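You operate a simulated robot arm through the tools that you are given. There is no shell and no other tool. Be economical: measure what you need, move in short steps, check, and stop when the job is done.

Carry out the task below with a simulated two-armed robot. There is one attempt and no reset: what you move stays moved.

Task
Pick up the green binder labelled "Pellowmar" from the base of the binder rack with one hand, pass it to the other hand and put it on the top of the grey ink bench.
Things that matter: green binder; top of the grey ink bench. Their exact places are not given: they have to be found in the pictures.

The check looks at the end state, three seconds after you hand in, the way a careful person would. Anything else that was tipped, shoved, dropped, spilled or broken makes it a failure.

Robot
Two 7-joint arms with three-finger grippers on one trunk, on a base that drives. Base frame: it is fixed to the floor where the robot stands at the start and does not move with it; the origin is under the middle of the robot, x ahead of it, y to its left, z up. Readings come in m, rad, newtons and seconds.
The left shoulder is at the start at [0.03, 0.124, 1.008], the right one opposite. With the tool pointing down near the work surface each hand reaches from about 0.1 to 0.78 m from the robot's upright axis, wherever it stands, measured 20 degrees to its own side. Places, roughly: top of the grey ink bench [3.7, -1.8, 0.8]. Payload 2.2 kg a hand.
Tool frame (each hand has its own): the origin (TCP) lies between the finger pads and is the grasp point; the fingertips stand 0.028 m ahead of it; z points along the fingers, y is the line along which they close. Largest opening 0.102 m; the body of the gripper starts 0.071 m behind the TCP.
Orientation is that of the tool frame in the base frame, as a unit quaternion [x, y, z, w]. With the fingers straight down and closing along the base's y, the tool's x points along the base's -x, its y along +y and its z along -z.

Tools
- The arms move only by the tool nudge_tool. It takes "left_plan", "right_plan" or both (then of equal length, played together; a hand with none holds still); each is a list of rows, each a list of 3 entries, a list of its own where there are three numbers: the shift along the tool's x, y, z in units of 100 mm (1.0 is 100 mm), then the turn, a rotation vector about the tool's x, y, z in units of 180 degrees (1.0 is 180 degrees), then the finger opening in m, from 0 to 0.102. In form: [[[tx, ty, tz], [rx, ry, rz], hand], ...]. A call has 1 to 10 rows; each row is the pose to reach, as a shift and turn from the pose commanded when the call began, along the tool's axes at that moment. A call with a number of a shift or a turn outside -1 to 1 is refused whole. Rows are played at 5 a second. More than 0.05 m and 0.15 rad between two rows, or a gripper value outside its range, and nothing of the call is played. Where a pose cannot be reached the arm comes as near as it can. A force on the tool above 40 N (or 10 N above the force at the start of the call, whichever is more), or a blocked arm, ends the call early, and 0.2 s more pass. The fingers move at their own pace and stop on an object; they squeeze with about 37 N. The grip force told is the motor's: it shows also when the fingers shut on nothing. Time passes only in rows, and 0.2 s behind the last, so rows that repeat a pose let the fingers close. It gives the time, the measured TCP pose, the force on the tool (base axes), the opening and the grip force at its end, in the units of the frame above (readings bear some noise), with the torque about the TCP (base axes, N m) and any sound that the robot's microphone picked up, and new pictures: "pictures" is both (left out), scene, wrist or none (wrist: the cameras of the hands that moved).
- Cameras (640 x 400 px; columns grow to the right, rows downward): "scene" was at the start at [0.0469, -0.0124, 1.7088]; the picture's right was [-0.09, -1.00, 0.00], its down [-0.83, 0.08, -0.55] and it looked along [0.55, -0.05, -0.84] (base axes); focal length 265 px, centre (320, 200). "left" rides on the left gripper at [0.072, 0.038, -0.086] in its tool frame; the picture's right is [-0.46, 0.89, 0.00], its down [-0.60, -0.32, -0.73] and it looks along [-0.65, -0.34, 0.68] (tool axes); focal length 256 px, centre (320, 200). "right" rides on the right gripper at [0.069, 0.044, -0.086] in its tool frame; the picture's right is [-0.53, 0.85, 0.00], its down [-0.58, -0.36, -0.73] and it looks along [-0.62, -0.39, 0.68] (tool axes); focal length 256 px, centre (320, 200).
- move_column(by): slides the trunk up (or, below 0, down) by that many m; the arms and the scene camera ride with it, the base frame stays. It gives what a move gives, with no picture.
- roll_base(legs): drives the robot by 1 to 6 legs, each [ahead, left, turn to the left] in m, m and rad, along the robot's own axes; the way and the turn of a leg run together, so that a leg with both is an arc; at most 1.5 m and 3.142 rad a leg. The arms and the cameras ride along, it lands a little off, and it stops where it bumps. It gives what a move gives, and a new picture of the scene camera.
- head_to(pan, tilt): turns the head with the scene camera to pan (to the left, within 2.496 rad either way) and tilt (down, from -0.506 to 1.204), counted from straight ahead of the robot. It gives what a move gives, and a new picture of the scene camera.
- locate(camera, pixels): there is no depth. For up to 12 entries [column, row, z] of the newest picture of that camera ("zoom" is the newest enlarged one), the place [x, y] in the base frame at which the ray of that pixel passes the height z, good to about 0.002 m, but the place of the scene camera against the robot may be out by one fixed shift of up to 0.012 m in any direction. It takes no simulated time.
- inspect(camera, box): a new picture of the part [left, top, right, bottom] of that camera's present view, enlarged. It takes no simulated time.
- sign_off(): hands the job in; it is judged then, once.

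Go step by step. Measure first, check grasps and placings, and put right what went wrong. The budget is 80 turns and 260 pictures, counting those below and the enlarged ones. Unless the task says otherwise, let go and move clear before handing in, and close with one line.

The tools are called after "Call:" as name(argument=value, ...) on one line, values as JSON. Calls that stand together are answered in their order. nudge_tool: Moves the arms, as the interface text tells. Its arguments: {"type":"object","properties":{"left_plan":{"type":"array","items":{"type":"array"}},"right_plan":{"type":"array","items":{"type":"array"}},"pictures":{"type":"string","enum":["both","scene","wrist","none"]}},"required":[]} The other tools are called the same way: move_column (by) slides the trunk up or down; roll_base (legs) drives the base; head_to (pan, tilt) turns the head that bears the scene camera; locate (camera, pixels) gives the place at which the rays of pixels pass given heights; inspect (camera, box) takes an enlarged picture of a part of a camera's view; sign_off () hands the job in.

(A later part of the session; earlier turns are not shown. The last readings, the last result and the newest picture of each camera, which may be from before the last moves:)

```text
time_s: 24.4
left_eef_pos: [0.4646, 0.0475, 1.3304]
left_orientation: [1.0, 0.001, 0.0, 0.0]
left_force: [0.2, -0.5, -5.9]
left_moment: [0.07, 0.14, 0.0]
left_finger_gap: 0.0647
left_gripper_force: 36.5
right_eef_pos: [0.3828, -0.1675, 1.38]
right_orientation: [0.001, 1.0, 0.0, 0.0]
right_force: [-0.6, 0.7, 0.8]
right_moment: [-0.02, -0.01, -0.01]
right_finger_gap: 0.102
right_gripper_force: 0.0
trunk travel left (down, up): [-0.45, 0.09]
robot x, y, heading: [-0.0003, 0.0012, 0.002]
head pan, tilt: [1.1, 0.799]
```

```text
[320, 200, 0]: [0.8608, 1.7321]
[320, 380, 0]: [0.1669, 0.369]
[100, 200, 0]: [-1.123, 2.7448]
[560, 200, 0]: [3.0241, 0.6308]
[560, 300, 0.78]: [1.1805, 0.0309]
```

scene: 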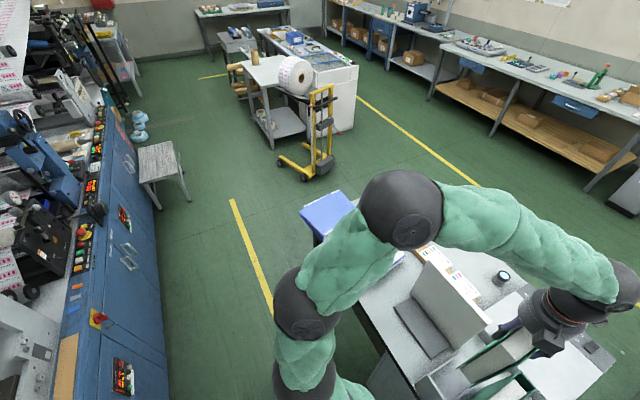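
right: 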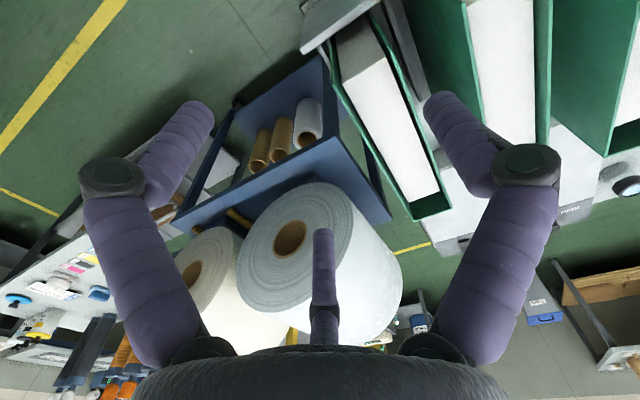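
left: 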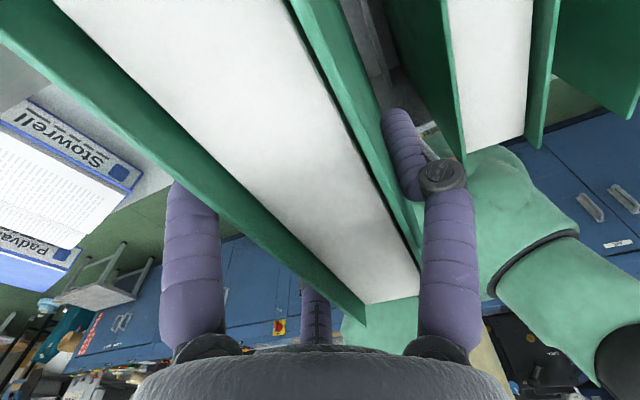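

I'll measure the machine front, table left end and the yellow stacker.

Call:
locate(camera="scene", pixels=[[165, 330, 0], [170, 399, 0], [185, 200, 0], [300, 212, 0.8], [345, 192, 0.8], [318, 240, 0.8], [280, 165, 0], [318, 180, 0], [335, 155, 0], [490, 200, 0], [620, 212, 0], [600, 350, 0.85]])

Call:
head_to(pan=0.35, tilt=0.75)

```text
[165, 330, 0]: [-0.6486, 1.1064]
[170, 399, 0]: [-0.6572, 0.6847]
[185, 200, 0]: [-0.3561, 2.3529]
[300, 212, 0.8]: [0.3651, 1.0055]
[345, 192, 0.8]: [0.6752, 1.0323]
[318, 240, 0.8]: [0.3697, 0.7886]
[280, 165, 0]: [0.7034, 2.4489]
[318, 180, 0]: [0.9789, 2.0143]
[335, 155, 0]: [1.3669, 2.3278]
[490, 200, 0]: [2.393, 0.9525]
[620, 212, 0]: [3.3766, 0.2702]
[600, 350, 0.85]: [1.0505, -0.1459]
```

```text
time_s: 25.5
left_eef_pos: [0.4657, 0.048, 1.3308]
left_orientation: [1.0, 0.002, 0.0, 0.0]
left_force: [0.2, -0.4, -7.4]
left_moment: [0.06, 0.1, -0.03]
left_finger_gap: 0.0653
left_gripper_force: 36.3
right_eef_pos: [0.3849, -0.1681, 1.3791]
right_orientation: [0.0, 1.0, 0.0, 0.0]
right_force: [0.2, -0.4, 0.4]
right_moment: [0.02, -0.03, 0.03]
right_finger_gap: 0.1019
right_gripper_force: 0.0
trunk travel left (down, up): [-0.45, 0.09]
robot x, y, heading: [0.0009, -0.0021, -0.002]
head pan, tilt: [0.351, 0.75]
```

scene: 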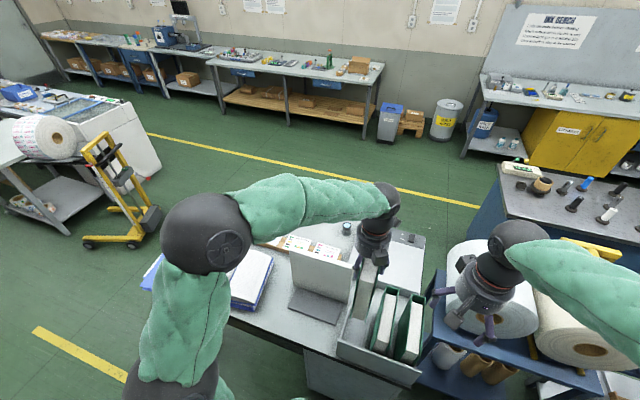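

The corridor between the table's left end (y≈1.0) and the yellow stacker (y≈2.0) is passable. I'll check how far the left elbow sticks out.

Call:
locate(camera="scene", pixels=[[160, 230, 1.3], [160, 230, 1.2], [205, 235, 1.3], [82, 240, 0], [155, 205, 0.1], [100, 140, 0.9], [145, 280, 0.8], [160, 258, 0.85], [478, 100, 0.85], [465, 158, 0], [378, 138, 0], [440, 140, 0]])

```text
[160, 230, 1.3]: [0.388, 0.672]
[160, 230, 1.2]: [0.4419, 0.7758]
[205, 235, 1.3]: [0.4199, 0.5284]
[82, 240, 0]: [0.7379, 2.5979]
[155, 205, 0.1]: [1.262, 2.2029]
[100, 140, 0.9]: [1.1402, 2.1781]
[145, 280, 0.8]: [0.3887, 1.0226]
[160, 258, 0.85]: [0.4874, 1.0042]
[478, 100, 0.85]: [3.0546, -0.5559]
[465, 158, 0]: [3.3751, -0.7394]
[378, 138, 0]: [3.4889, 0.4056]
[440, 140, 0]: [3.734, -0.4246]
```

Elbow is about 0.5 m out at height above the stacker; fine. Back off 0.1 and strafe left 1.45 m.

Call:
roll_base(legs=[[-0.12, 0, 0], [0, 0.7, 0], [0, 0.75, 0]])

```text
time_s: 33.8
left_eef_pos: [0.3576, 1.4967, 1.3314]
left_orientation: [1.0, -0.006, 0.0, 0.001]
left_force: [-0.2, -0.3, -6.6]
left_moment: [0.05, 0.15, -0.03]
left_finger_gap: 0.0648
left_gripper_force: 37.1
right_eef_pos: [0.273, 1.2829, 1.3805]
right_orientation: [0.009, 1.0, -0.001, 0.001]
right_force: [0.6, -0.1, 0.3]
right_moment: [-0.03, 0.01, 0.02]
right_finger_gap: 0.1022
right_gripper_force: 0.0
trunk travel left (down, up): [-0.45, 0.09]
robot x, y, heading: [-0.1069, 1.4554, -0.012]
head pan, tilt: [0.351, 0.75]
```

scene: 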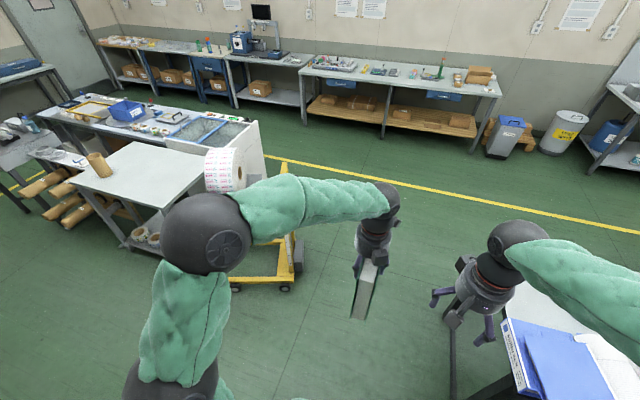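

Good. Check clearances of stacker right edge (300,280) and table left end (505,325).

Call:
locate(camera="scene", pixels=[[300, 275, 0], [292, 290, 0], [303, 235, 0.5], [505, 320, 0.8], [520, 398, 0.8], [450, 380, 0.4], [490, 150, 0], [545, 150, 0], [585, 140, 0.85]])

Call:
head_to(pan=-0.3, tilt=0.95)

```text
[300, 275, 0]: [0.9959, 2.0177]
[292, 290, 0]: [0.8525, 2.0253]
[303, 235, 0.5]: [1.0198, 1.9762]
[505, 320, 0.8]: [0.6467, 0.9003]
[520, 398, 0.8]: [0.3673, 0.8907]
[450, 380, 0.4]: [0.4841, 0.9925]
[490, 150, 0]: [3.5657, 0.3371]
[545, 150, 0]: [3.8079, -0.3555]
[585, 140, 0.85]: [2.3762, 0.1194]
```

```text
time_s: 34.9
left_eef_pos: [0.3583, 1.4959, 1.3312]
left_orientation: [1.0, -0.006, -0.001, 0.001]
left_force: [0.1, -0.2, -6.3]
left_moment: [0.06, 0.12, -0.01]
left_finger_gap: 0.065
left_gripper_force: 37.4
right_eef_pos: [0.2715, 1.2823, 1.3811]
right_orientation: [0.007, 1.0, 0.0, 0.0]
right_force: [-0.1, -0.4, 0.0]
right_moment: [0.0, -0.01, 0.02]
right_finger_gap: 0.1019
right_gripper_force: 0.1
trunk travel left (down, up): [-0.45, 0.09]
robot x, y, heading: [-0.1086, 1.456, -0.019]
head pan, tilt: [-0.3, 0.949]
```

scene: 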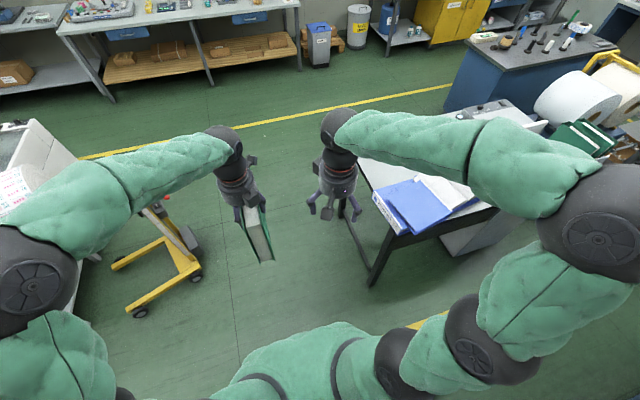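

The robot is centred between stacker (y≈2.0) and table (y≈0.99). Driving forward 1.9 m.

Call:
roll_base(legs=[[0.95, 0.03, 0.019], [0.95, 0.0, 0]])

```text
time_s: 44.4
left_eef_pos: [2.2571, 1.5168, 1.3312]
left_orientation: [1.0, -0.005, -0.001, 0.0]
left_force: [-0.2, -0.2, -6.5]
left_moment: [0.07, 0.11, 0.01]
left_finger_gap: 0.065
left_gripper_force: 37.0
right_eef_pos: [2.1728, 1.3019, 1.3814]
right_orientation: [0.006, 1.0, 0.0, 0.0]
right_force: [0.7, 0.0, -0.1]
right_moment: [-0.01, 0.0, -0.01]
right_finger_gap: 0.1018
right_gripper_force: 0.0
trunk travel left (down, up): [-0.45, 0.09]
robot x, y, heading: [1.7935, 1.4716, -0.008]
head pan, tilt: [-0.3, 0.949]
```

scene: 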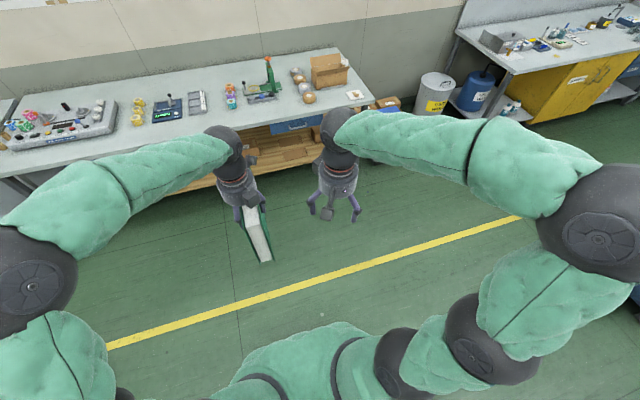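

Open floor here, a good place for the handover. Plan: yaw the binder 90° with the left hand (open edge towards the right hand), while the right hand moves outward and yaws, then tilts to point its fingers at +y.

Call:
nudge_tool(left_plan=[[[0, 0, 0], [0, 0, -0.046], 0.03], [[0, 0, 0], [0, 0, -0.092], 0.03], [[0, 0, 0], [0, 0, -0.138], 0.03], [[0, 0, 0], [0, 0, -0.184], 0.03], [[0, 0, 0], [0, 0, -0.23], 0.03], [[0, 0, 0], [0, 0, -0.276], 0.03], [[0, 0, 0], [0, 0, -0.322], 0.03], [[0, 0, 0], [0, 0, -0.368], 0.03], [[0, 0, 0], [0, 0, -0.414], 0.03], [[0, 0, 0], [0, 0, -0.46], 0.03]], right_plan=[[[0, -0.2, 0], [0, 0, -0.046], 0.102], [[0, -0.4, 0], [0, 0, -0.092], 0.102], [[0, -0.6, 0], [0, 0, -0.138], 0.102], [[0, -0.8, 0], [0, 0, -0.184], 0.102], [[0, -1, 0], [0, 0, -0.23], 0.102], [[0, -1, 0], [0, 0, -0.276], 0.102], [[0, -1, 0], [0, 0, -0.322], 0.102], [[0, -1, 0], [0, 0, -0.368], 0.102], [[0, -1, 0], [0, 0, -0.414], 0.102], [[0, -1, 0], [0, 0, -0.46], 0.102]], pictures="scene")

```text
time_s: 46.6
left_eef_pos: [2.2574, 1.5176, 1.33]
left_orientation: [0.752, 0.659, 0.0, -0.001]
left_force: [-0.5, 0.3, -6.9]
left_moment: [-0.1, 0.09, 0.01]
left_finger_gap: 0.0651
left_gripper_force: 37.7
right_eef_pos: [2.174, 1.2015, 1.38]
right_orientation: [-0.658, 0.753, 0.0, -0.001]
right_force: [0.1, -0.2, -0.2]
right_moment: [-0.02, 0.02, 0.0]
right_finger_gap: 0.1019
right_gripper_force: 0.0
trunk travel left (down, up): [-0.45, 0.09]
robot x, y, heading: [1.7942, 1.4769, -0.007]
head pan, tilt: [-0.3, 0.949]
```

scene: 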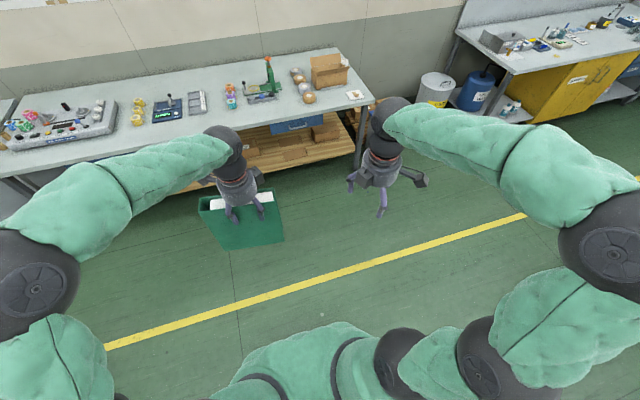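

Both yaws went well. Finish the last few degrees, then tilt the right hand to horizontal while lowering it 0.1 m.

Call:
nudge_tool(left_plan=[[[0, 0, 0], [0, 0, -0.041], 0.03]], right_plan=[[[0, 0, 0], [0, 0, -0.043], 0.102]], pictures="none")

Call:
nudge_tool(right_plan=[[[0, 0, 0.1], [0, -0.047, 0], 0.102], [[0, 0, 0.2], [0, -0.094, 0], 0.102], [[0, 0, 0.3], [0, -0.141, 0], 0.102], [[0, 0, 0.4], [0, -0.188, 0], 0.102], [[0, 0, 0.5], [0, -0.235, 0], 0.102], [[0, 0, 0.6], [0, -0.282, 0], 0.102], [[0, 0, 0.7], [0, -0.329, 0], 0.102], [[0, 0, 0.8], [0, -0.376, 0], 0.102], [[0, 0, 0.9], [0, -0.423, 0], 0.102], [[0, 0, 1.0], [0, -0.47, 0], 0.102]], pictures="both")

```text
time_s: 47.0
left_eef_pos: [2.2572, 1.5177, 1.3305]
left_orientation: [0.708, 0.706, 0.0, 0.0]
left_force: [-0.2, -0.2, -6.9]
left_moment: [-0.1, 0.05, 0.02]
left_finger_gap: 0.0649
left_gripper_force: 37.2
right_eef_pos: [2.1735, 1.201, 1.3797]
right_orientation: [0.707, -0.707, 0.0, 0.0]
right_force: [-0.7, -0.3, -1.5]
right_moment: [-0.02, 0.0, -0.02]
right_finger_gap: 0.1021
right_gripper_force: 0.2
trunk travel left (down, up): [-0.45, 0.09]
robot x, y, heading: [1.792, 1.4792, -0.014]
head pan, tilt: [-0.3, 0.949]
```

```text
time_s: 49.2
left_eef_pos: [2.2576, 1.5162, 1.3318]
left_orientation: [0.709, 0.706, -0.001, -0.001]
left_force: [0.1, -0.8, -6.0]
left_moment: [-0.08, 0.05, -0.02]
left_finger_gap: 0.0649
left_gripper_force: 37.2
right_eef_pos: [2.1722, 1.2013, 1.2809]
right_orientation: [-0.522, 0.524, 0.475, 0.478]
right_force: [-0.2, 0.7, -0.3]
right_moment: [-0.04, 0.01, 0.05]
right_finger_gap: 0.1019
right_gripper_force: 0.1
trunk travel left (down, up): [-0.45, 0.09]
robot x, y, heading: [1.7918, 1.4703, -0.01]
head pan, tilt: [-0.3, 0.949]
```

scene: 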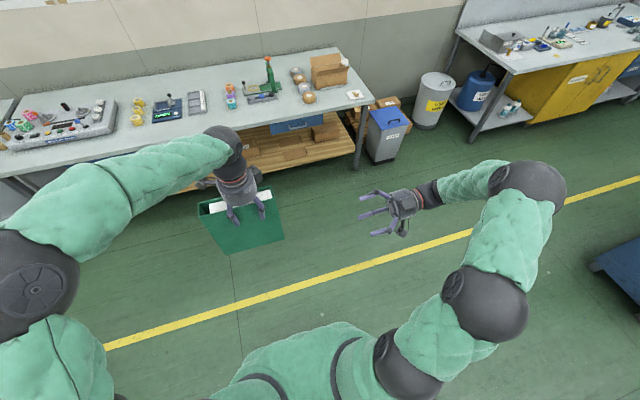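
right: 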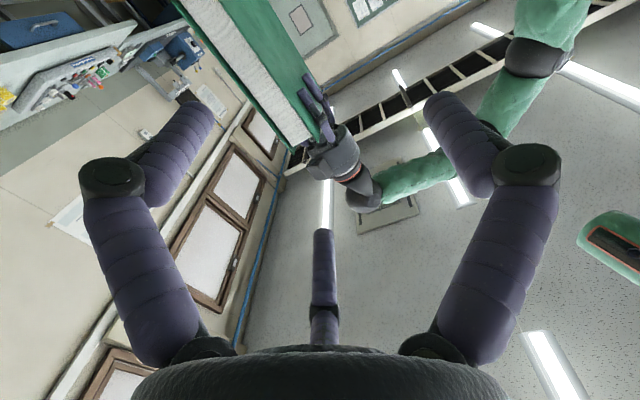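

The right hand is now horizontal and sees the binder's open edge, with its top end near (290,148)–(318,138). I'll measure this end's position.

Call:
inspect(camera="right", box=[160, 0, 400, 220])

Call:
locate(camera="right", pixels=[[286, 150, 1.37], [318, 140, 1.37], [172, 0, 1.3], [172, 0, 1.25], [172, 0, 1.2], [250, 100, 1.33], [240, 5, 1.25]])

```text
1.82 times, centred on (280, 110) of right
```

zoom: 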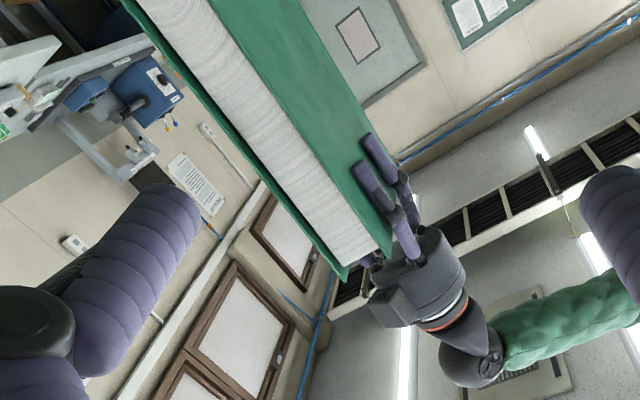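

```text
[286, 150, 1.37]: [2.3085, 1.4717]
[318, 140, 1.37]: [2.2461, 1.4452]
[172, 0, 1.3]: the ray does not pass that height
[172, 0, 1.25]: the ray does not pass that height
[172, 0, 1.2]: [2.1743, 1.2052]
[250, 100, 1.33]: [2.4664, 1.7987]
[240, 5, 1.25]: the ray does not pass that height
```

Binder's near end lies at y≈1.443, x≈2.245–2.293 (centre 2.269), matching the grip geometry. I'll align the right hand to x≈2.278, z≈1.235 while still clear.

Call:
nudge_tool(right_plan=[[[0.15, -0.33, 0.01], [0, -0.03, 0], 0.102], [[0.3, -0.66, 0.03], [0, -0.03, 0], 0.102], [[0.458, -1.0, 0.043], [0, -0.03, 0], 0.102]], pictures="none")

Call:
nudge_tool(right_plan=[[[0, -0.05, 0.3], [0, 0, 0], 0.102], [[0, -0.05, 0.6], [0, 0, 0], 0.102], [[0, -0.05, 1.0], [0, 0, 0], 0.102]], pictures="both")

```text
time_s: 50.0
left_eef_pos: [2.2576, 1.5166, 1.3301]
left_orientation: [0.709, 0.705, -0.001, 0.0]
left_force: [0.6, 0.4, -5.9]
left_moment: [-0.09, 0.06, 0.0]
left_finger_gap: 0.0647
left_gripper_force: 37.0
right_eef_pos: [2.2706, 1.2016, 1.2348]
right_orientation: [-0.499, 0.501, 0.5, 0.501]
right_force: [-0.2, -0.2, 0.2]
right_moment: [0.01, -0.03, 0.03]
right_finger_gap: 0.1019
right_gripper_force: 0.1
trunk travel left (down, up): [-0.45, 0.09]
robot x, y, heading: [1.7927, 1.4723, -0.009]
head pan, tilt: [-0.3, 0.949]
```

```text
time_s: 50.8
left_eef_pos: [2.2581, 1.5187, 1.3306]
left_orientation: [0.709, 0.705, -0.002, 0.0]
left_force: [0.2, 0.2, -7.5]
left_moment: [-0.12, 0.08, 0.01]
left_finger_gap: 0.065
left_gripper_force: 37.2
right_eef_pos: [2.2767, 1.2999, 1.2339]
right_orientation: [-0.5, 0.501, 0.499, 0.5]
right_force: [0.3, 0.8, 1.2]
right_moment: [0.01, 0.01, 0.0]
right_finger_gap: 0.1017
right_gripper_force: 0.0
trunk travel left (down, up): [-0.45, 0.09]
robot x, y, heading: [1.793, 1.4731, -0.013]
head pan, tilt: [-0.3, 0.949]
```

scene: 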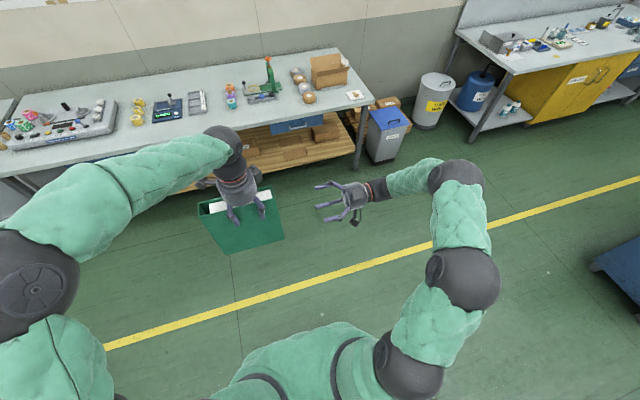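
right: 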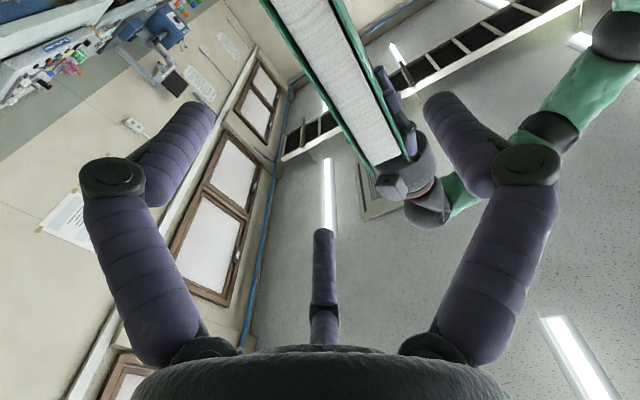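

Aligned so far. Advance another 0.1 m, to just short of the binder's edge, and check.

Call:
nudge_tool(right_plan=[[[0, 0, 0.3], [0, 0, 0], 0.102], [[0, 0, 0.6], [0, 0, 0], 0.102], [[0, 0, 1.0], [0, 0, 0], 0.102]], pictures="both")

Call:
inspect(camera="scene", box=[180, 110, 420, 280])

Call:
locate(camera="right", pixels=[[320, 10, 1.25], [320, 10, 1.28]])

```text
time_s: 51.6
left_eef_pos: [2.2583, 1.5173, 1.3315]
left_orientation: [0.709, 0.705, -0.001, 0.0]
left_force: [-0.1, 0.0, -7.7]
left_moment: [-0.09, 0.06, -0.02]
left_finger_gap: 0.0648
left_gripper_force: 36.8
right_eef_pos: [2.2791, 1.3997, 1.2347]
right_orientation: [-0.499, 0.501, 0.499, 0.501]
right_force: [0.5, 0.1, 0.7]
right_moment: [0.0, 0.01, -0.01]
right_finger_gap: 0.1019
right_gripper_force: 0.1
trunk travel left (down, up): [-0.45, 0.09]
robot x, y, heading: [1.7913, 1.4727, -0.015]
head pan, tilt: [-0.3, 0.949]
```

scene: 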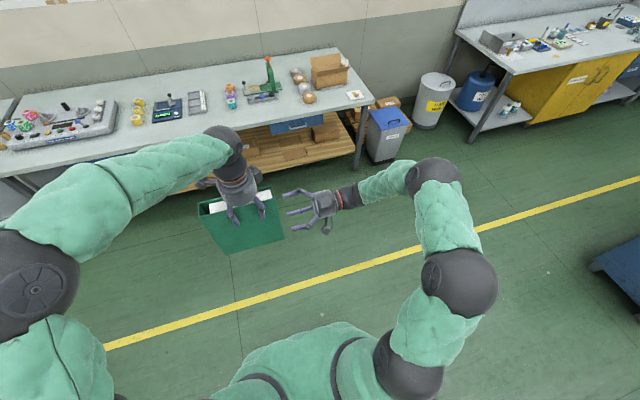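
right: 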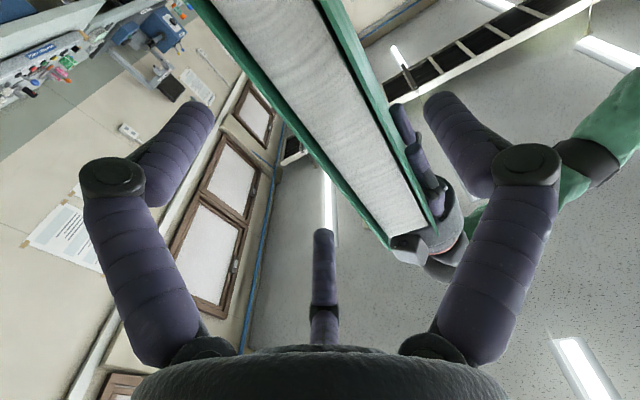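

```text
2.35 times, centred on (300, 195) of scene
```

zoom: 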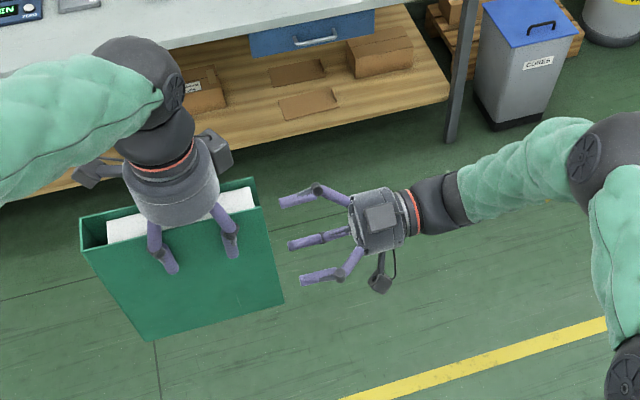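

```text
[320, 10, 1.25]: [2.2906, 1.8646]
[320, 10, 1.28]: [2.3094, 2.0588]
```

By ray geometry the binder edge sits at tool y −0.011…+0.038, inside the right fingers' −0.022…+0.051, with ~0.012 margins. I'll lower 10 mm for clearance from the left fingertips and advance 0.095.

Call:
nudge_tool(right_plan=[[[0.1, 0, 0], [0, 0, 0], 0.102], [[0.1, 0, 0.2], [0, 0, 0], 0.102], [[0.1, 0, 0.4], [0, 0, 0], 0.102], [[0.1, 0, 0.6], [0, 0, 0], 0.102], [[0.1, 0, 0.8], [0, 0, 0], 0.102], [[0.1, 0, 0.93], [0, 0, 0], 0.102]], pictures="both")

Call:
inspect(camera="scene", box=[180, 110, 420, 280])

```text
time_s: 53.0
left_eef_pos: [2.2577, 1.5177, 1.3301]
left_orientation: [0.709, 0.705, -0.001, 0.0]
left_force: [0.8, 0.0, -5.2]
left_moment: [-0.1, 0.1, 0.01]
left_finger_gap: 0.0648
left_gripper_force: 37.0
right_eef_pos: [2.278, 1.4964, 1.2245]
right_orientation: [-0.498, 0.502, 0.499, 0.501]
right_force: [0.0, 1.0, 1.6]
right_moment: [-0.01, 0.03, 0.01]
right_finger_gap: 0.1016
right_gripper_force: 0.0
trunk travel left (down, up): [-0.45, 0.09]
robot x, y, heading: [1.7919, 1.478, -0.008]
head pan, tilt: [-0.3, 0.949]
```

scene: 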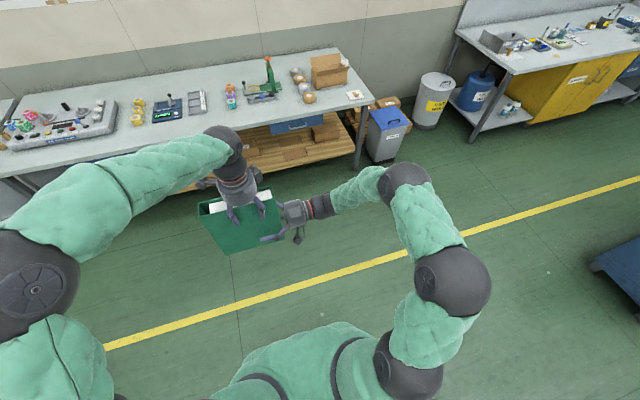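
right: 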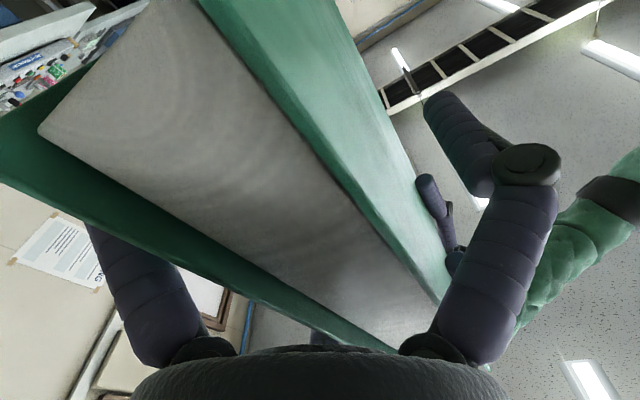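

```text
2.35 times, centred on (300, 195) of scene
```

zoom: 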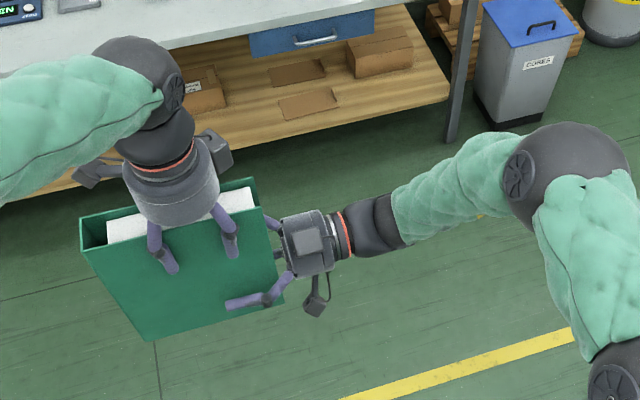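

Fingers straddle the binder with no contact force. Closing the right hand.

Call:
nudge_tool(right_plan=[[[0, 0, 0], [0, 0, 0], 0.085], [[0, 0, 0], [0, 0, 0], 0.075], [[0, 0, 0], [0, 0, 0], 0.068], [[0, 0, 0], [0, 0, 0], 0.06], [[0, 0, 0], [0, 0, 0], 0.03], [[0, 0, 0], [0, 0, 0], 0.03], [[0, 0, 0], [0, 0, 0], 0.03]], pictures="scene")

Call:
inspect(camera="scene", box=[180, 110, 420, 280])

```text
time_s: 54.6
left_eef_pos: [2.2587, 1.5174, 1.3317]
left_orientation: [0.709, 0.705, 0.0, 0.0]
left_force: [8.5, 9.7, -9.1]
left_moment: [0.15, -0.43, 0.82]
left_finger_gap: 0.0652
left_gripper_force: 36.3
right_eef_pos: [2.2779, 1.4949, 1.2248]
right_orientation: [-0.499, 0.501, 0.499, 0.501]
right_force: [-8.7, -9.0, 2.2]
right_moment: [0.77, -0.34, -0.43]
right_finger_gap: 0.0732
right_gripper_force: 37.2
trunk travel left (down, up): [-0.45, 0.09]
robot x, y, heading: [1.789, 1.4751, -0.013]
head pan, tilt: [-0.3, 0.949]
```

scene: 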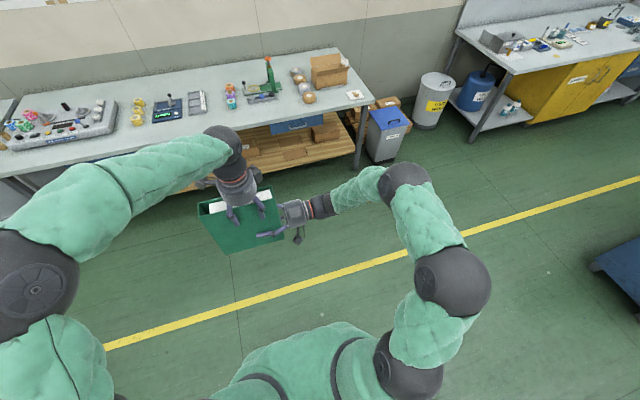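

```text
2.35 times, centred on (300, 195) of scene
```

zoom: 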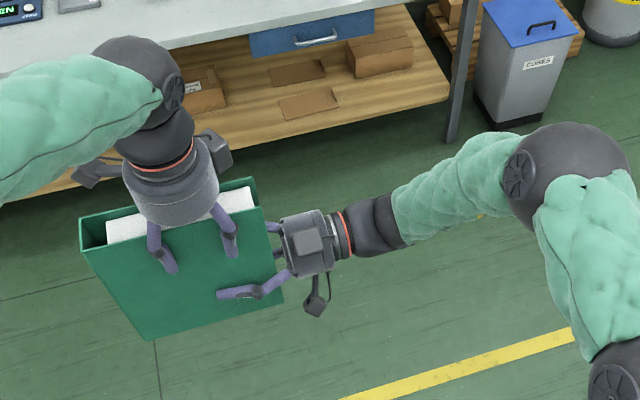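

Right hand has closed at 0.073 m, with ~9 N of pull between the hands in x. I'll shift the right hand 3 mm towards −x to relieve it and see if the grip settles.

Call:
nudge_tool(right_plan=[[[0, 0.015, 0], [0, 0, 0], 0.03], [[0, 0.03, 0], [0, 0, 0], 0.03], [[0, 0.03, 0], [0, 0, 0], 0.03]], pictures="wrist")

```text
time_s: 55.4
left_eef_pos: [2.2569, 1.5178, 1.3313]
left_orientation: [0.709, 0.705, -0.001, -0.002]
left_force: [-12.8, 16.1, 6.6]
left_moment: [-0.5, 0.22, -0.47]
left_finger_gap: 0.0652
left_gripper_force: 37.3
right_eef_pos: [2.2751, 1.4957, 1.2244]
right_orientation: [-0.499, 0.502, 0.498, 0.501]
right_force: [13.3, -15.4, -7.9]
right_moment: [1.84, 0.92, 0.55]
right_finger_gap: 0.0726
right_gripper_force: 36.9
trunk travel left (down, up): [-0.45, 0.09]
robot x, y, heading: [1.7911, 1.4764, -0.011]
head pan, tilt: [-0.3, 0.949]
```

right: 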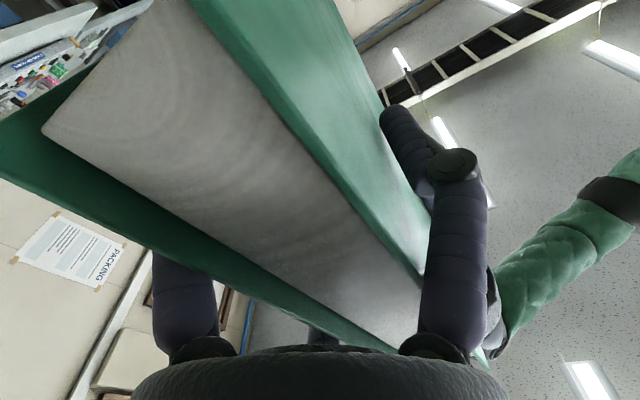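

The force flipped sign with 3 mm, so the binder is firmly held by both hands; neutral lies in between. I'll relax to neutral and then open the left hand.

Call:
nudge_tool(right_plan=[[[0, -0.01, -0.01], [0, 0, 0], 0.03], [[0.005, -0.018, -0.02], [0, 0, 0], 0.03], [[0.005, -0.018, -0.02], [0, 0, 0], 0.03]], pictures="none")

```text
time_s: 56.2
left_eef_pos: [2.2565, 1.5145, 1.3301]
left_orientation: [0.709, 0.705, -0.002, 0.0]
left_force: [-12.5, -2.9, 6.3]
left_moment: [0.91, 0.69, 0.44]
left_finger_gap: 0.065
left_gripper_force: 36.3
right_eef_pos: [2.2764, 1.4934, 1.2253]
right_orientation: [-0.499, 0.501, 0.499, 0.501]
right_force: [13.1, 2.5, -6.7]
right_moment: [-1.52, 0.49, -0.84]
right_finger_gap: 0.0725
right_gripper_force: 37.4
trunk travel left (down, up): [-0.45, 0.09]
robot x, y, heading: [1.792, 1.4746, -0.01]
head pan, tilt: [-0.3, 0.949]
```

Residual forces are modest. Opening the left hand gradually.

Call:
nudge_tool(left_plan=[[[0, 0, 0], [0, 0, 0], 0.066], [[0, 0, 0], [0, 0, 0], 0.07], [[0, 0, 0], [0, 0, 0], 0.08], [[0, 0, 0], [0, 0, 0], 0.09], [[0, 0, 0], [0, 0, 0], 0.09]], pictures="both")

Call:
inspect(camera="scene", box=[180, 110, 420, 280])

```text
time_s: 57.4
left_eef_pos: [2.2576, 1.5172, 1.331]
left_orientation: [0.709, 0.705, -0.001, 0.0]
left_force: [0.4, 0.0, 0.4]
left_moment: [-0.01, 0.04, -0.01]
left_finger_gap: 0.09
left_gripper_force: 0.0
right_eef_pos: [2.2775, 1.4937, 1.2253]
right_orientation: [-0.5, 0.5, 0.499, 0.501]
right_force: [0.8, 0.4, -0.3]
right_moment: [-0.25, -0.04, -0.03]
right_finger_gap: 0.0722
right_gripper_force: 37.0
trunk travel left (down, up): [-0.45, 0.09]
robot x, y, heading: [1.7911, 1.472, -0.014]
head pan, tilt: [-0.3, 0.949]
```

scene: 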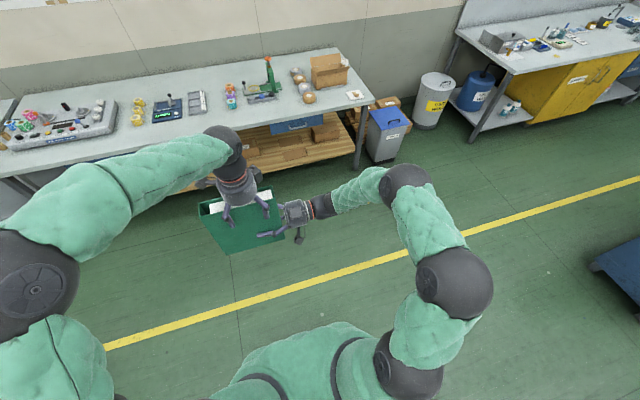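
left: 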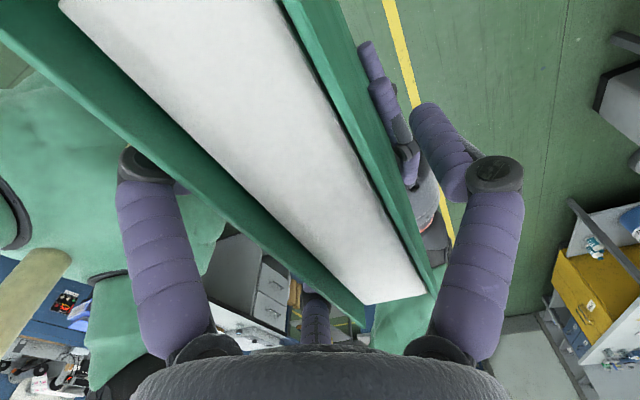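

```text
2.35 times, centred on (300, 195) of scene
```

zoom: 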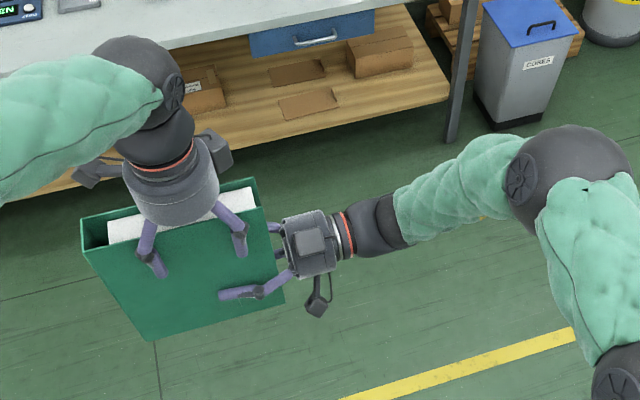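

Left hand released and the binder stays in the right. Withdrawing the left hand straight up.

Call:
nudge_tool(left_plan=[[[0, 0, -0.15], [0, 0, 0], 0.094], [[0, 0, -0.4], [0, 0, 0], 0.094], [[0, 0, -0.7], [0, 0, 0], 0.094], [[0, 0, -1.0], [0, 0, 0], 0.094]], pictures="both")

```text
time_s: 58.4
left_eef_pos: [2.2575, 1.5157, 1.4318]
left_orientation: [0.708, 0.706, 0.0, 0.0]
left_force: [0.3, 0.9, 0.2]
left_moment: [0.0, -0.03, 0.0]
left_finger_gap: 0.0941
left_gripper_force: 0.0
right_eef_pos: [2.2756, 1.4926, 1.2251]
right_orientation: [-0.499, 0.501, 0.499, 0.501]
right_force: [-0.4, 0.2, -0.8]
right_moment: [-0.28, -0.06, 0.04]
right_finger_gap: 0.0718
right_gripper_force: 37.2
trunk travel left (down, up): [-0.45, 0.09]
robot x, y, heading: [1.7892, 1.4765, -0.014]
head pan, tilt: [-0.3, 0.949]
```

scene: 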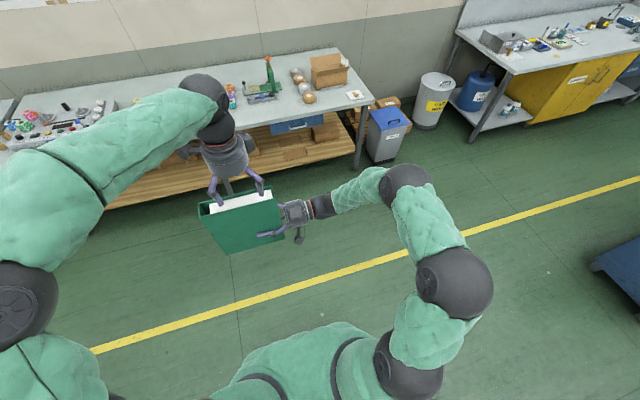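
left: 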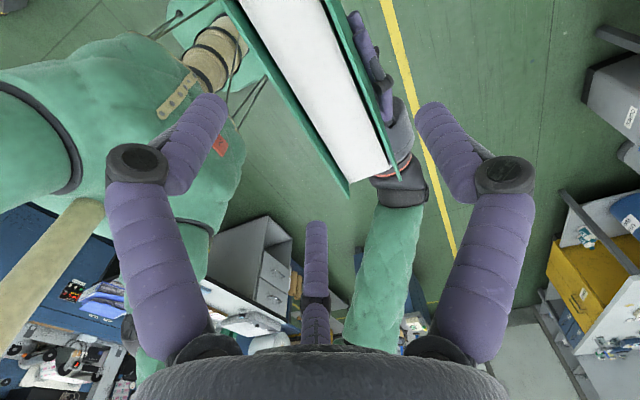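

The handover is done: the binder is held by the right hand only. I'll move the left hand back and aside, and keep it out of the way.

Call:
nudge_tool(left_plan=[[[0, 0, -0.2], [0, 0, 0], 0.094], [[0.3, -0.3, -0.2], [0, 0, 0], 0.094], [[0.6, -0.6, -0.2], [0, 0, 0], 0.094], [[0.9, -0.9, -0.2], [0, 0, 0], 0.08]], pictures="none")

Call:
roll_base(legs=[[0.75, 0, 0.0], [0, -1.3, 0], [0, -1.2, 0]])

Call:
head_to(pan=-0.2, tilt=0.75)

```text
time_s: 59.4
left_eef_pos: [2.1657, 1.6058, 1.4513]
left_orientation: [0.709, 0.705, 0.0, 0.001]
left_force: [-1.1, -0.1, 0.3]
left_moment: [0.01, -0.03, -0.02]
left_finger_gap: 0.08
left_gripper_force: 0.2
right_eef_pos: [2.2753, 1.4935, 1.2245]
right_orientation: [-0.5, 0.501, 0.499, 0.501]
right_force: [-0.6, 1.5, -0.1]
right_moment: [-0.27, -0.13, -0.01]
right_finger_gap: 0.0716
right_gripper_force: 36.8
trunk travel left (down, up): [-0.45, 0.09]
robot x, y, heading: [1.7932, 1.4745, -0.011]
head pan, tilt: [-0.3, 0.949]
```

```text
time_s: 75.2
left_eef_pos: [2.8951, -0.8949, 1.4507]
left_orientation: [0.713, 0.701, 0.0, -0.001]
left_force: [1.4, -0.1, -0.1]
left_moment: [-0.01, -0.03, -0.01]
left_finger_gap: 0.08
left_gripper_force: 0.0
right_eef_pos: [3.0019, -1.0068, 1.2245]
right_orientation: [-0.496, 0.504, 0.497, 0.503]
right_force: [0.3, 0.3, 0.3]
right_moment: [-0.24, -0.01, 0.03]
right_finger_gap: 0.0696
right_gripper_force: 36.5
trunk travel left (down, up): [-0.45, 0.09]
robot x, y, heading: [2.517, -1.0205, -0.02]
head pan, tilt: [-0.3, 0.949]
```

scene: 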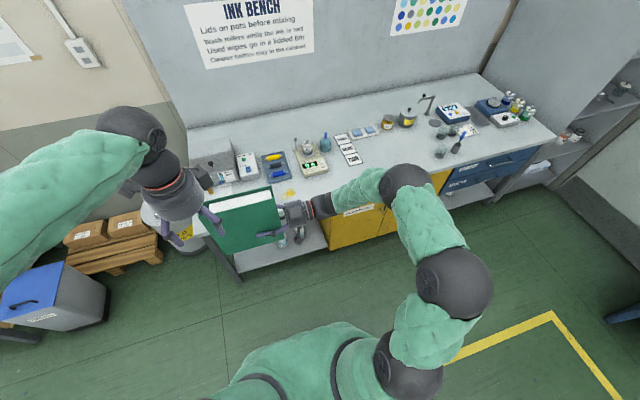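

```text
time_s: 75.9
left_eef_pos: [2.8948, -0.8944, 1.4511]
left_orientation: [0.713, 0.702, 0.0, 0.0]
left_force: [-0.7, -0.6, -0.6]
left_moment: [0.0, 0.03, 0.01]
left_finger_gap: 0.08
left_gripper_force: 0.1
right_eef_pos: [3.0034, -1.0053, 1.2237]
right_orientation: [-0.497, 0.503, 0.497, 0.503]
right_force: [1.6, -0.9, -0.2]
right_moment: [-0.26, -0.06, -0.01]
right_finger_gap: 0.0694
right_gripper_force: 37.2
trunk travel left (down, up): [-0.45, 0.09]
robot x, y, heading: [2.5171, -1.0222, -0.022]
head pan, tilt: [-0.201, 0.75]
```

scene: 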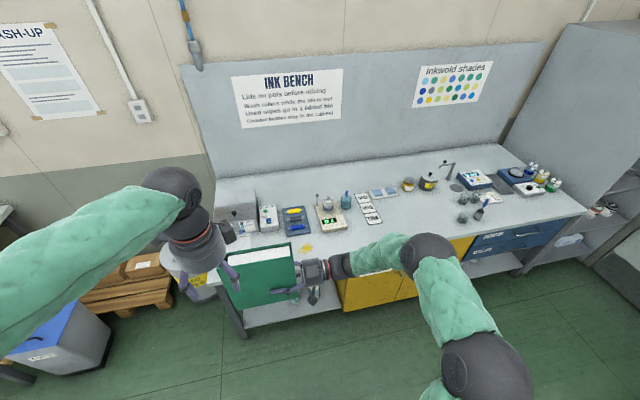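

Bench in view; the area around (400,215) in front of the pots looks empty. Measure the bench edges and the free area, and check for slip in the right hand.

Call:
locate(camera="scene", pixels=[[587, 210, 0.8], [240, 292, 0.8], [480, 235, 0.8], [390, 215, 0.8], [365, 200, 0.8], [375, 222, 0.8], [460, 220, 0.8], [485, 215, 0.8], [310, 250, 0.8], [430, 188, 0.8], [320, 228, 0.8], [545, 180, 0.8]])

Call:
inspect(camera="scene", box=[200, 140, 600, 330])

Call:
inspect(camera="right", box=[0, 0, 640, 400])

```text
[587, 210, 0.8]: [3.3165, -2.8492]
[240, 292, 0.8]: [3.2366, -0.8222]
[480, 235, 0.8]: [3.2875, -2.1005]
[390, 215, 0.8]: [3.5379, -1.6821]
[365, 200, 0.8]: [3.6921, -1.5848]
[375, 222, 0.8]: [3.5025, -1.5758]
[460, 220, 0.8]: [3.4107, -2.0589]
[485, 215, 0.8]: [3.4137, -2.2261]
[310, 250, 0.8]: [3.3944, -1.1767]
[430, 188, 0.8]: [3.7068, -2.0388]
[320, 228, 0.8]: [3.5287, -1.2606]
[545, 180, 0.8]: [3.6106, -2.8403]
```

```text
1.60 times, centred on (400, 235) of scene
```

zoom: 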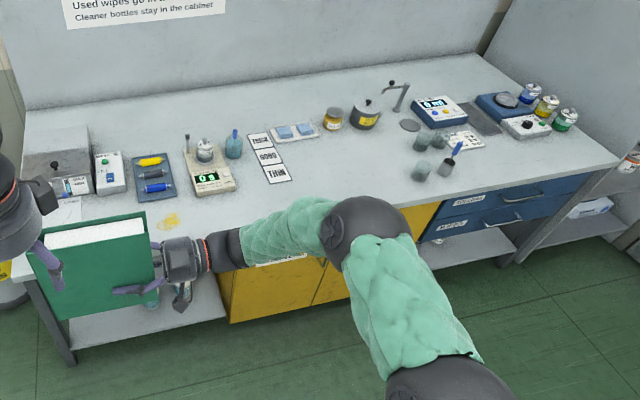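

```text
1.00 times, centred on (320, 200) of right (not enlarged: the box is as wide or as high as the picture)
```

zoom: 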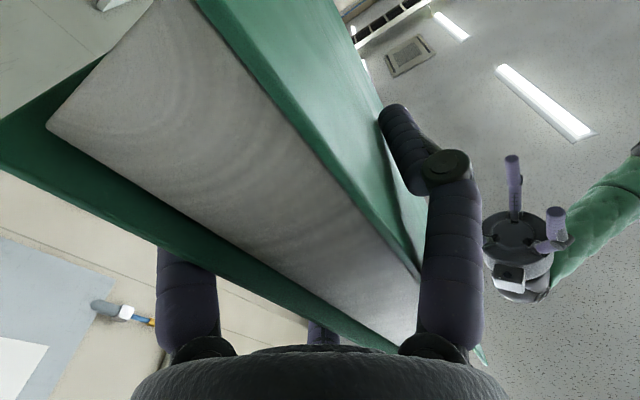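

Free spot found: x≈3.29–3.6, y≈−1.65…−1.95. Because the right wrist camera hangs below the hand, I'll place with the hand outside the front edge: robot turned −60°, fingers pointing to +x over the edge. Driving there.

Call:
roll_base(legs=[[0.33, -0.463, 0], [0, 0, -1.03]])

Call:
head_to(pan=0.5, tilt=0.95)

```text
time_s: 81.8
left_eef_pos: [3.1372, -1.7484, 1.4519]
left_orientation: [0.967, 0.254, 0.0, -0.001]
left_force: [-0.3, -0.3, 0.2]
left_moment: [-0.01, 0.0, 0.02]
left_finger_gap: 0.0799
left_gripper_force: 0.1
right_eef_pos: [3.0944, -1.8989, 1.2254]
right_orientation: [-0.181, 0.684, 0.181, 0.683]
right_force: [-0.1, 0.2, 0.6]
right_moment: [-0.19, 0.18, 0.0]
right_finger_gap: 0.0686
right_gripper_force: 37.1
trunk travel left (down, up): [-0.45, 0.09]
robot x, y, heading: [2.8382, -1.4882, -1.064]
head pan, tilt: [-0.201, 0.75]
```

scene: 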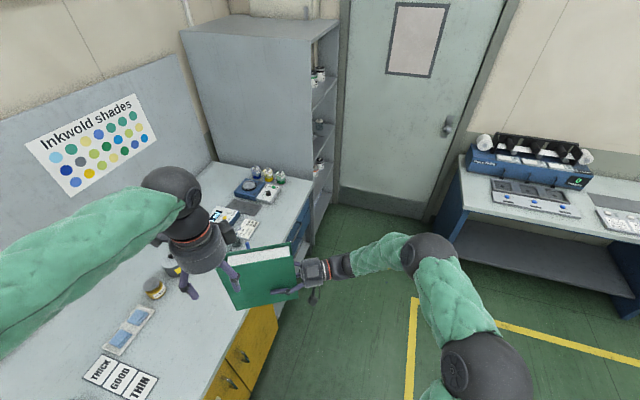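

```text
time_s: 82.8
left_eef_pos: [3.1369, -1.7481, 1.4517]
left_orientation: [0.967, 0.254, -0.001, -0.001]
left_force: [0.0, 1.3, -0.3]
left_moment: [-0.03, -0.02, -0.03]
left_finger_gap: 0.0803
left_gripper_force: 0.0
right_eef_pos: [3.0942, -1.8981, 1.2242]
right_orientation: [-0.181, 0.684, 0.181, 0.683]
right_force: [-0.4, 0.1, 0.7]
right_moment: [-0.18, 0.17, 0.03]
right_finger_gap: 0.0684
right_gripper_force: 37.2
trunk travel left (down, up): [-0.45, 0.09]
robot x, y, heading: [2.8394, -1.4885, -1.065]
head pan, tilt: [0.499, 0.949]
```

scene: 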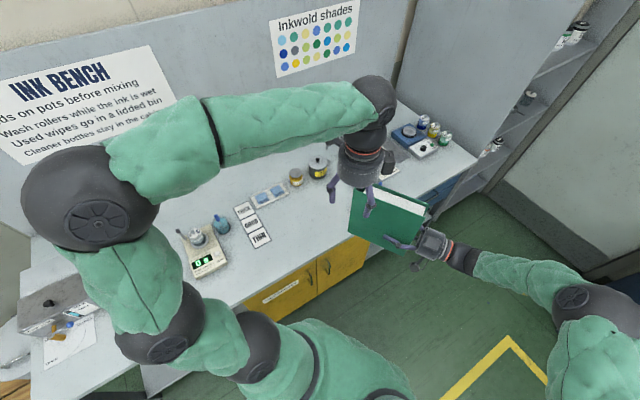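

The left hand hangs in front of my view, so I'll retract it leftwards and back. Then I'll rotate the right hand −30° so its fingers point at +x.

Call:
nudge_tool(left_plan=[[[0.3, -0.3, -0.1], [0, 0, 0], 0.08], [[0.6, -0.6, -0.2], [0, 0, 0], 0.08], [[0.9, -0.9, -0.3], [0, 0, 0], 0.08]], right_plan=[[[0, 0, 0], [0.046, 0, 0], 0.03], [[0, 0, 0], [0.092, 0, 0], 0.03], [[0, 0, 0], [0.138, 0, 0], 0.03]], pictures="scene")

```text
time_s: 83.6
left_eef_pos: [3.1708, -1.6229, 1.4821]
left_orientation: [0.967, 0.254, 0.0, 0.0]
left_force: [0.0, 1.2, 0.0]
left_moment: [-0.06, 0.0, 0.02]
left_finger_gap: 0.0799
left_gripper_force: 0.1
right_eef_pos: [3.0941, -1.8951, 1.2255]
right_orientation: [-0.03, 0.707, 0.029, 0.706]
right_force: [0.2, 0.5, -0.3]
right_moment: [-0.09, 0.25, -0.04]
right_finger_gap: 0.0683
right_gripper_force: 37.4
trunk travel left (down, up): [-0.45, 0.09]
robot x, y, heading: [2.8363, -1.4875, -1.065]
head pan, tilt: [0.499, 0.949]
```

scene: 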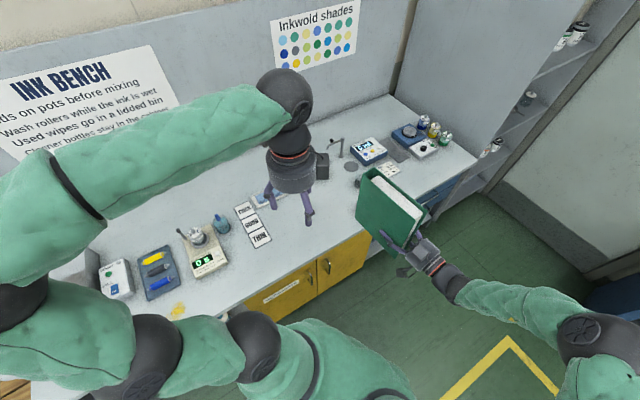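

Nearly square to the bench. Finish the rotation, shift to y≈−1.81, and get the left-wrist picture for triangulating bench height.

Call:
nudge_tool(left_plan=[[[0, 0, 0], [0, 0, 0], 0.08], [[0, 0, 0], [0, 0, 0], 0.08], [[0, 0, 0], [0, 0, 0], 0.08]], right_plan=[[[0, 0.3, 0], [0.026, 0, 0], 0.03], [[0, 0.6, 0], [0.026, 0, 0], 0.03], [[0, 0.85, 0], [0.026, 0, 0], 0.03]], pictures="both")

```text
time_s: 84.4
left_eef_pos: [3.1708, -1.6266, 1.4824]
left_orientation: [0.967, 0.254, 0.0, -0.001]
left_force: [-0.6, 0.2, -0.4]
left_moment: [0.02, -0.02, -0.01]
left_finger_gap: 0.0803
left_gripper_force: 0.0
right_eef_pos: [3.0856, -1.8233, 1.2334]
right_orientation: [-0.001, 0.708, 0.004, 0.706]
right_force: [0.4, -0.3, -5.9]
right_moment: [-0.06, 0.27, 0.01]
right_finger_gap: 0.0681
right_gripper_force: 37.5
right hand out of reach, approached as far as the arm can: row 3
trunk travel left (down, up): [-0.45, 0.09]
robot x, y, heading: [2.8374, -1.4881, -1.062]
head pan, tilt: [0.499, 0.949]
```

scene: 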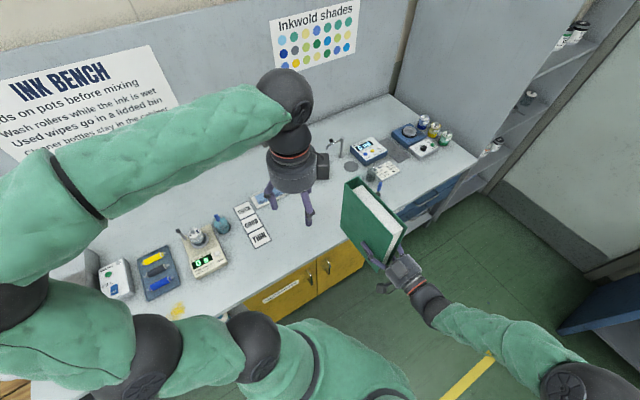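
right: 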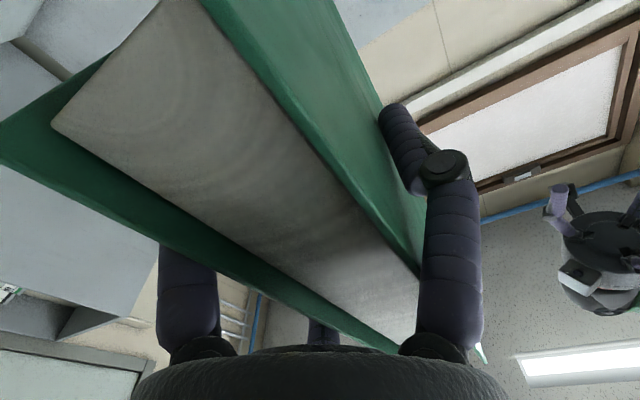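
left: 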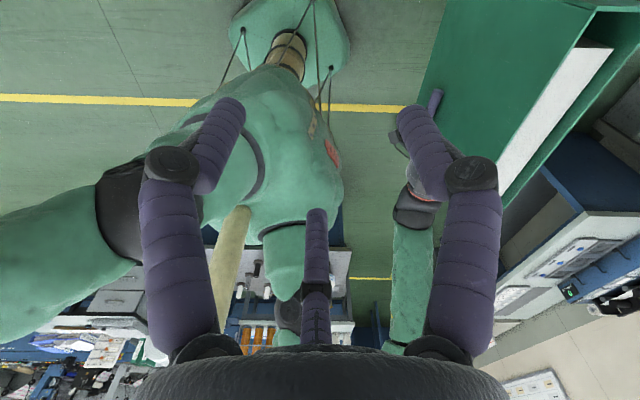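

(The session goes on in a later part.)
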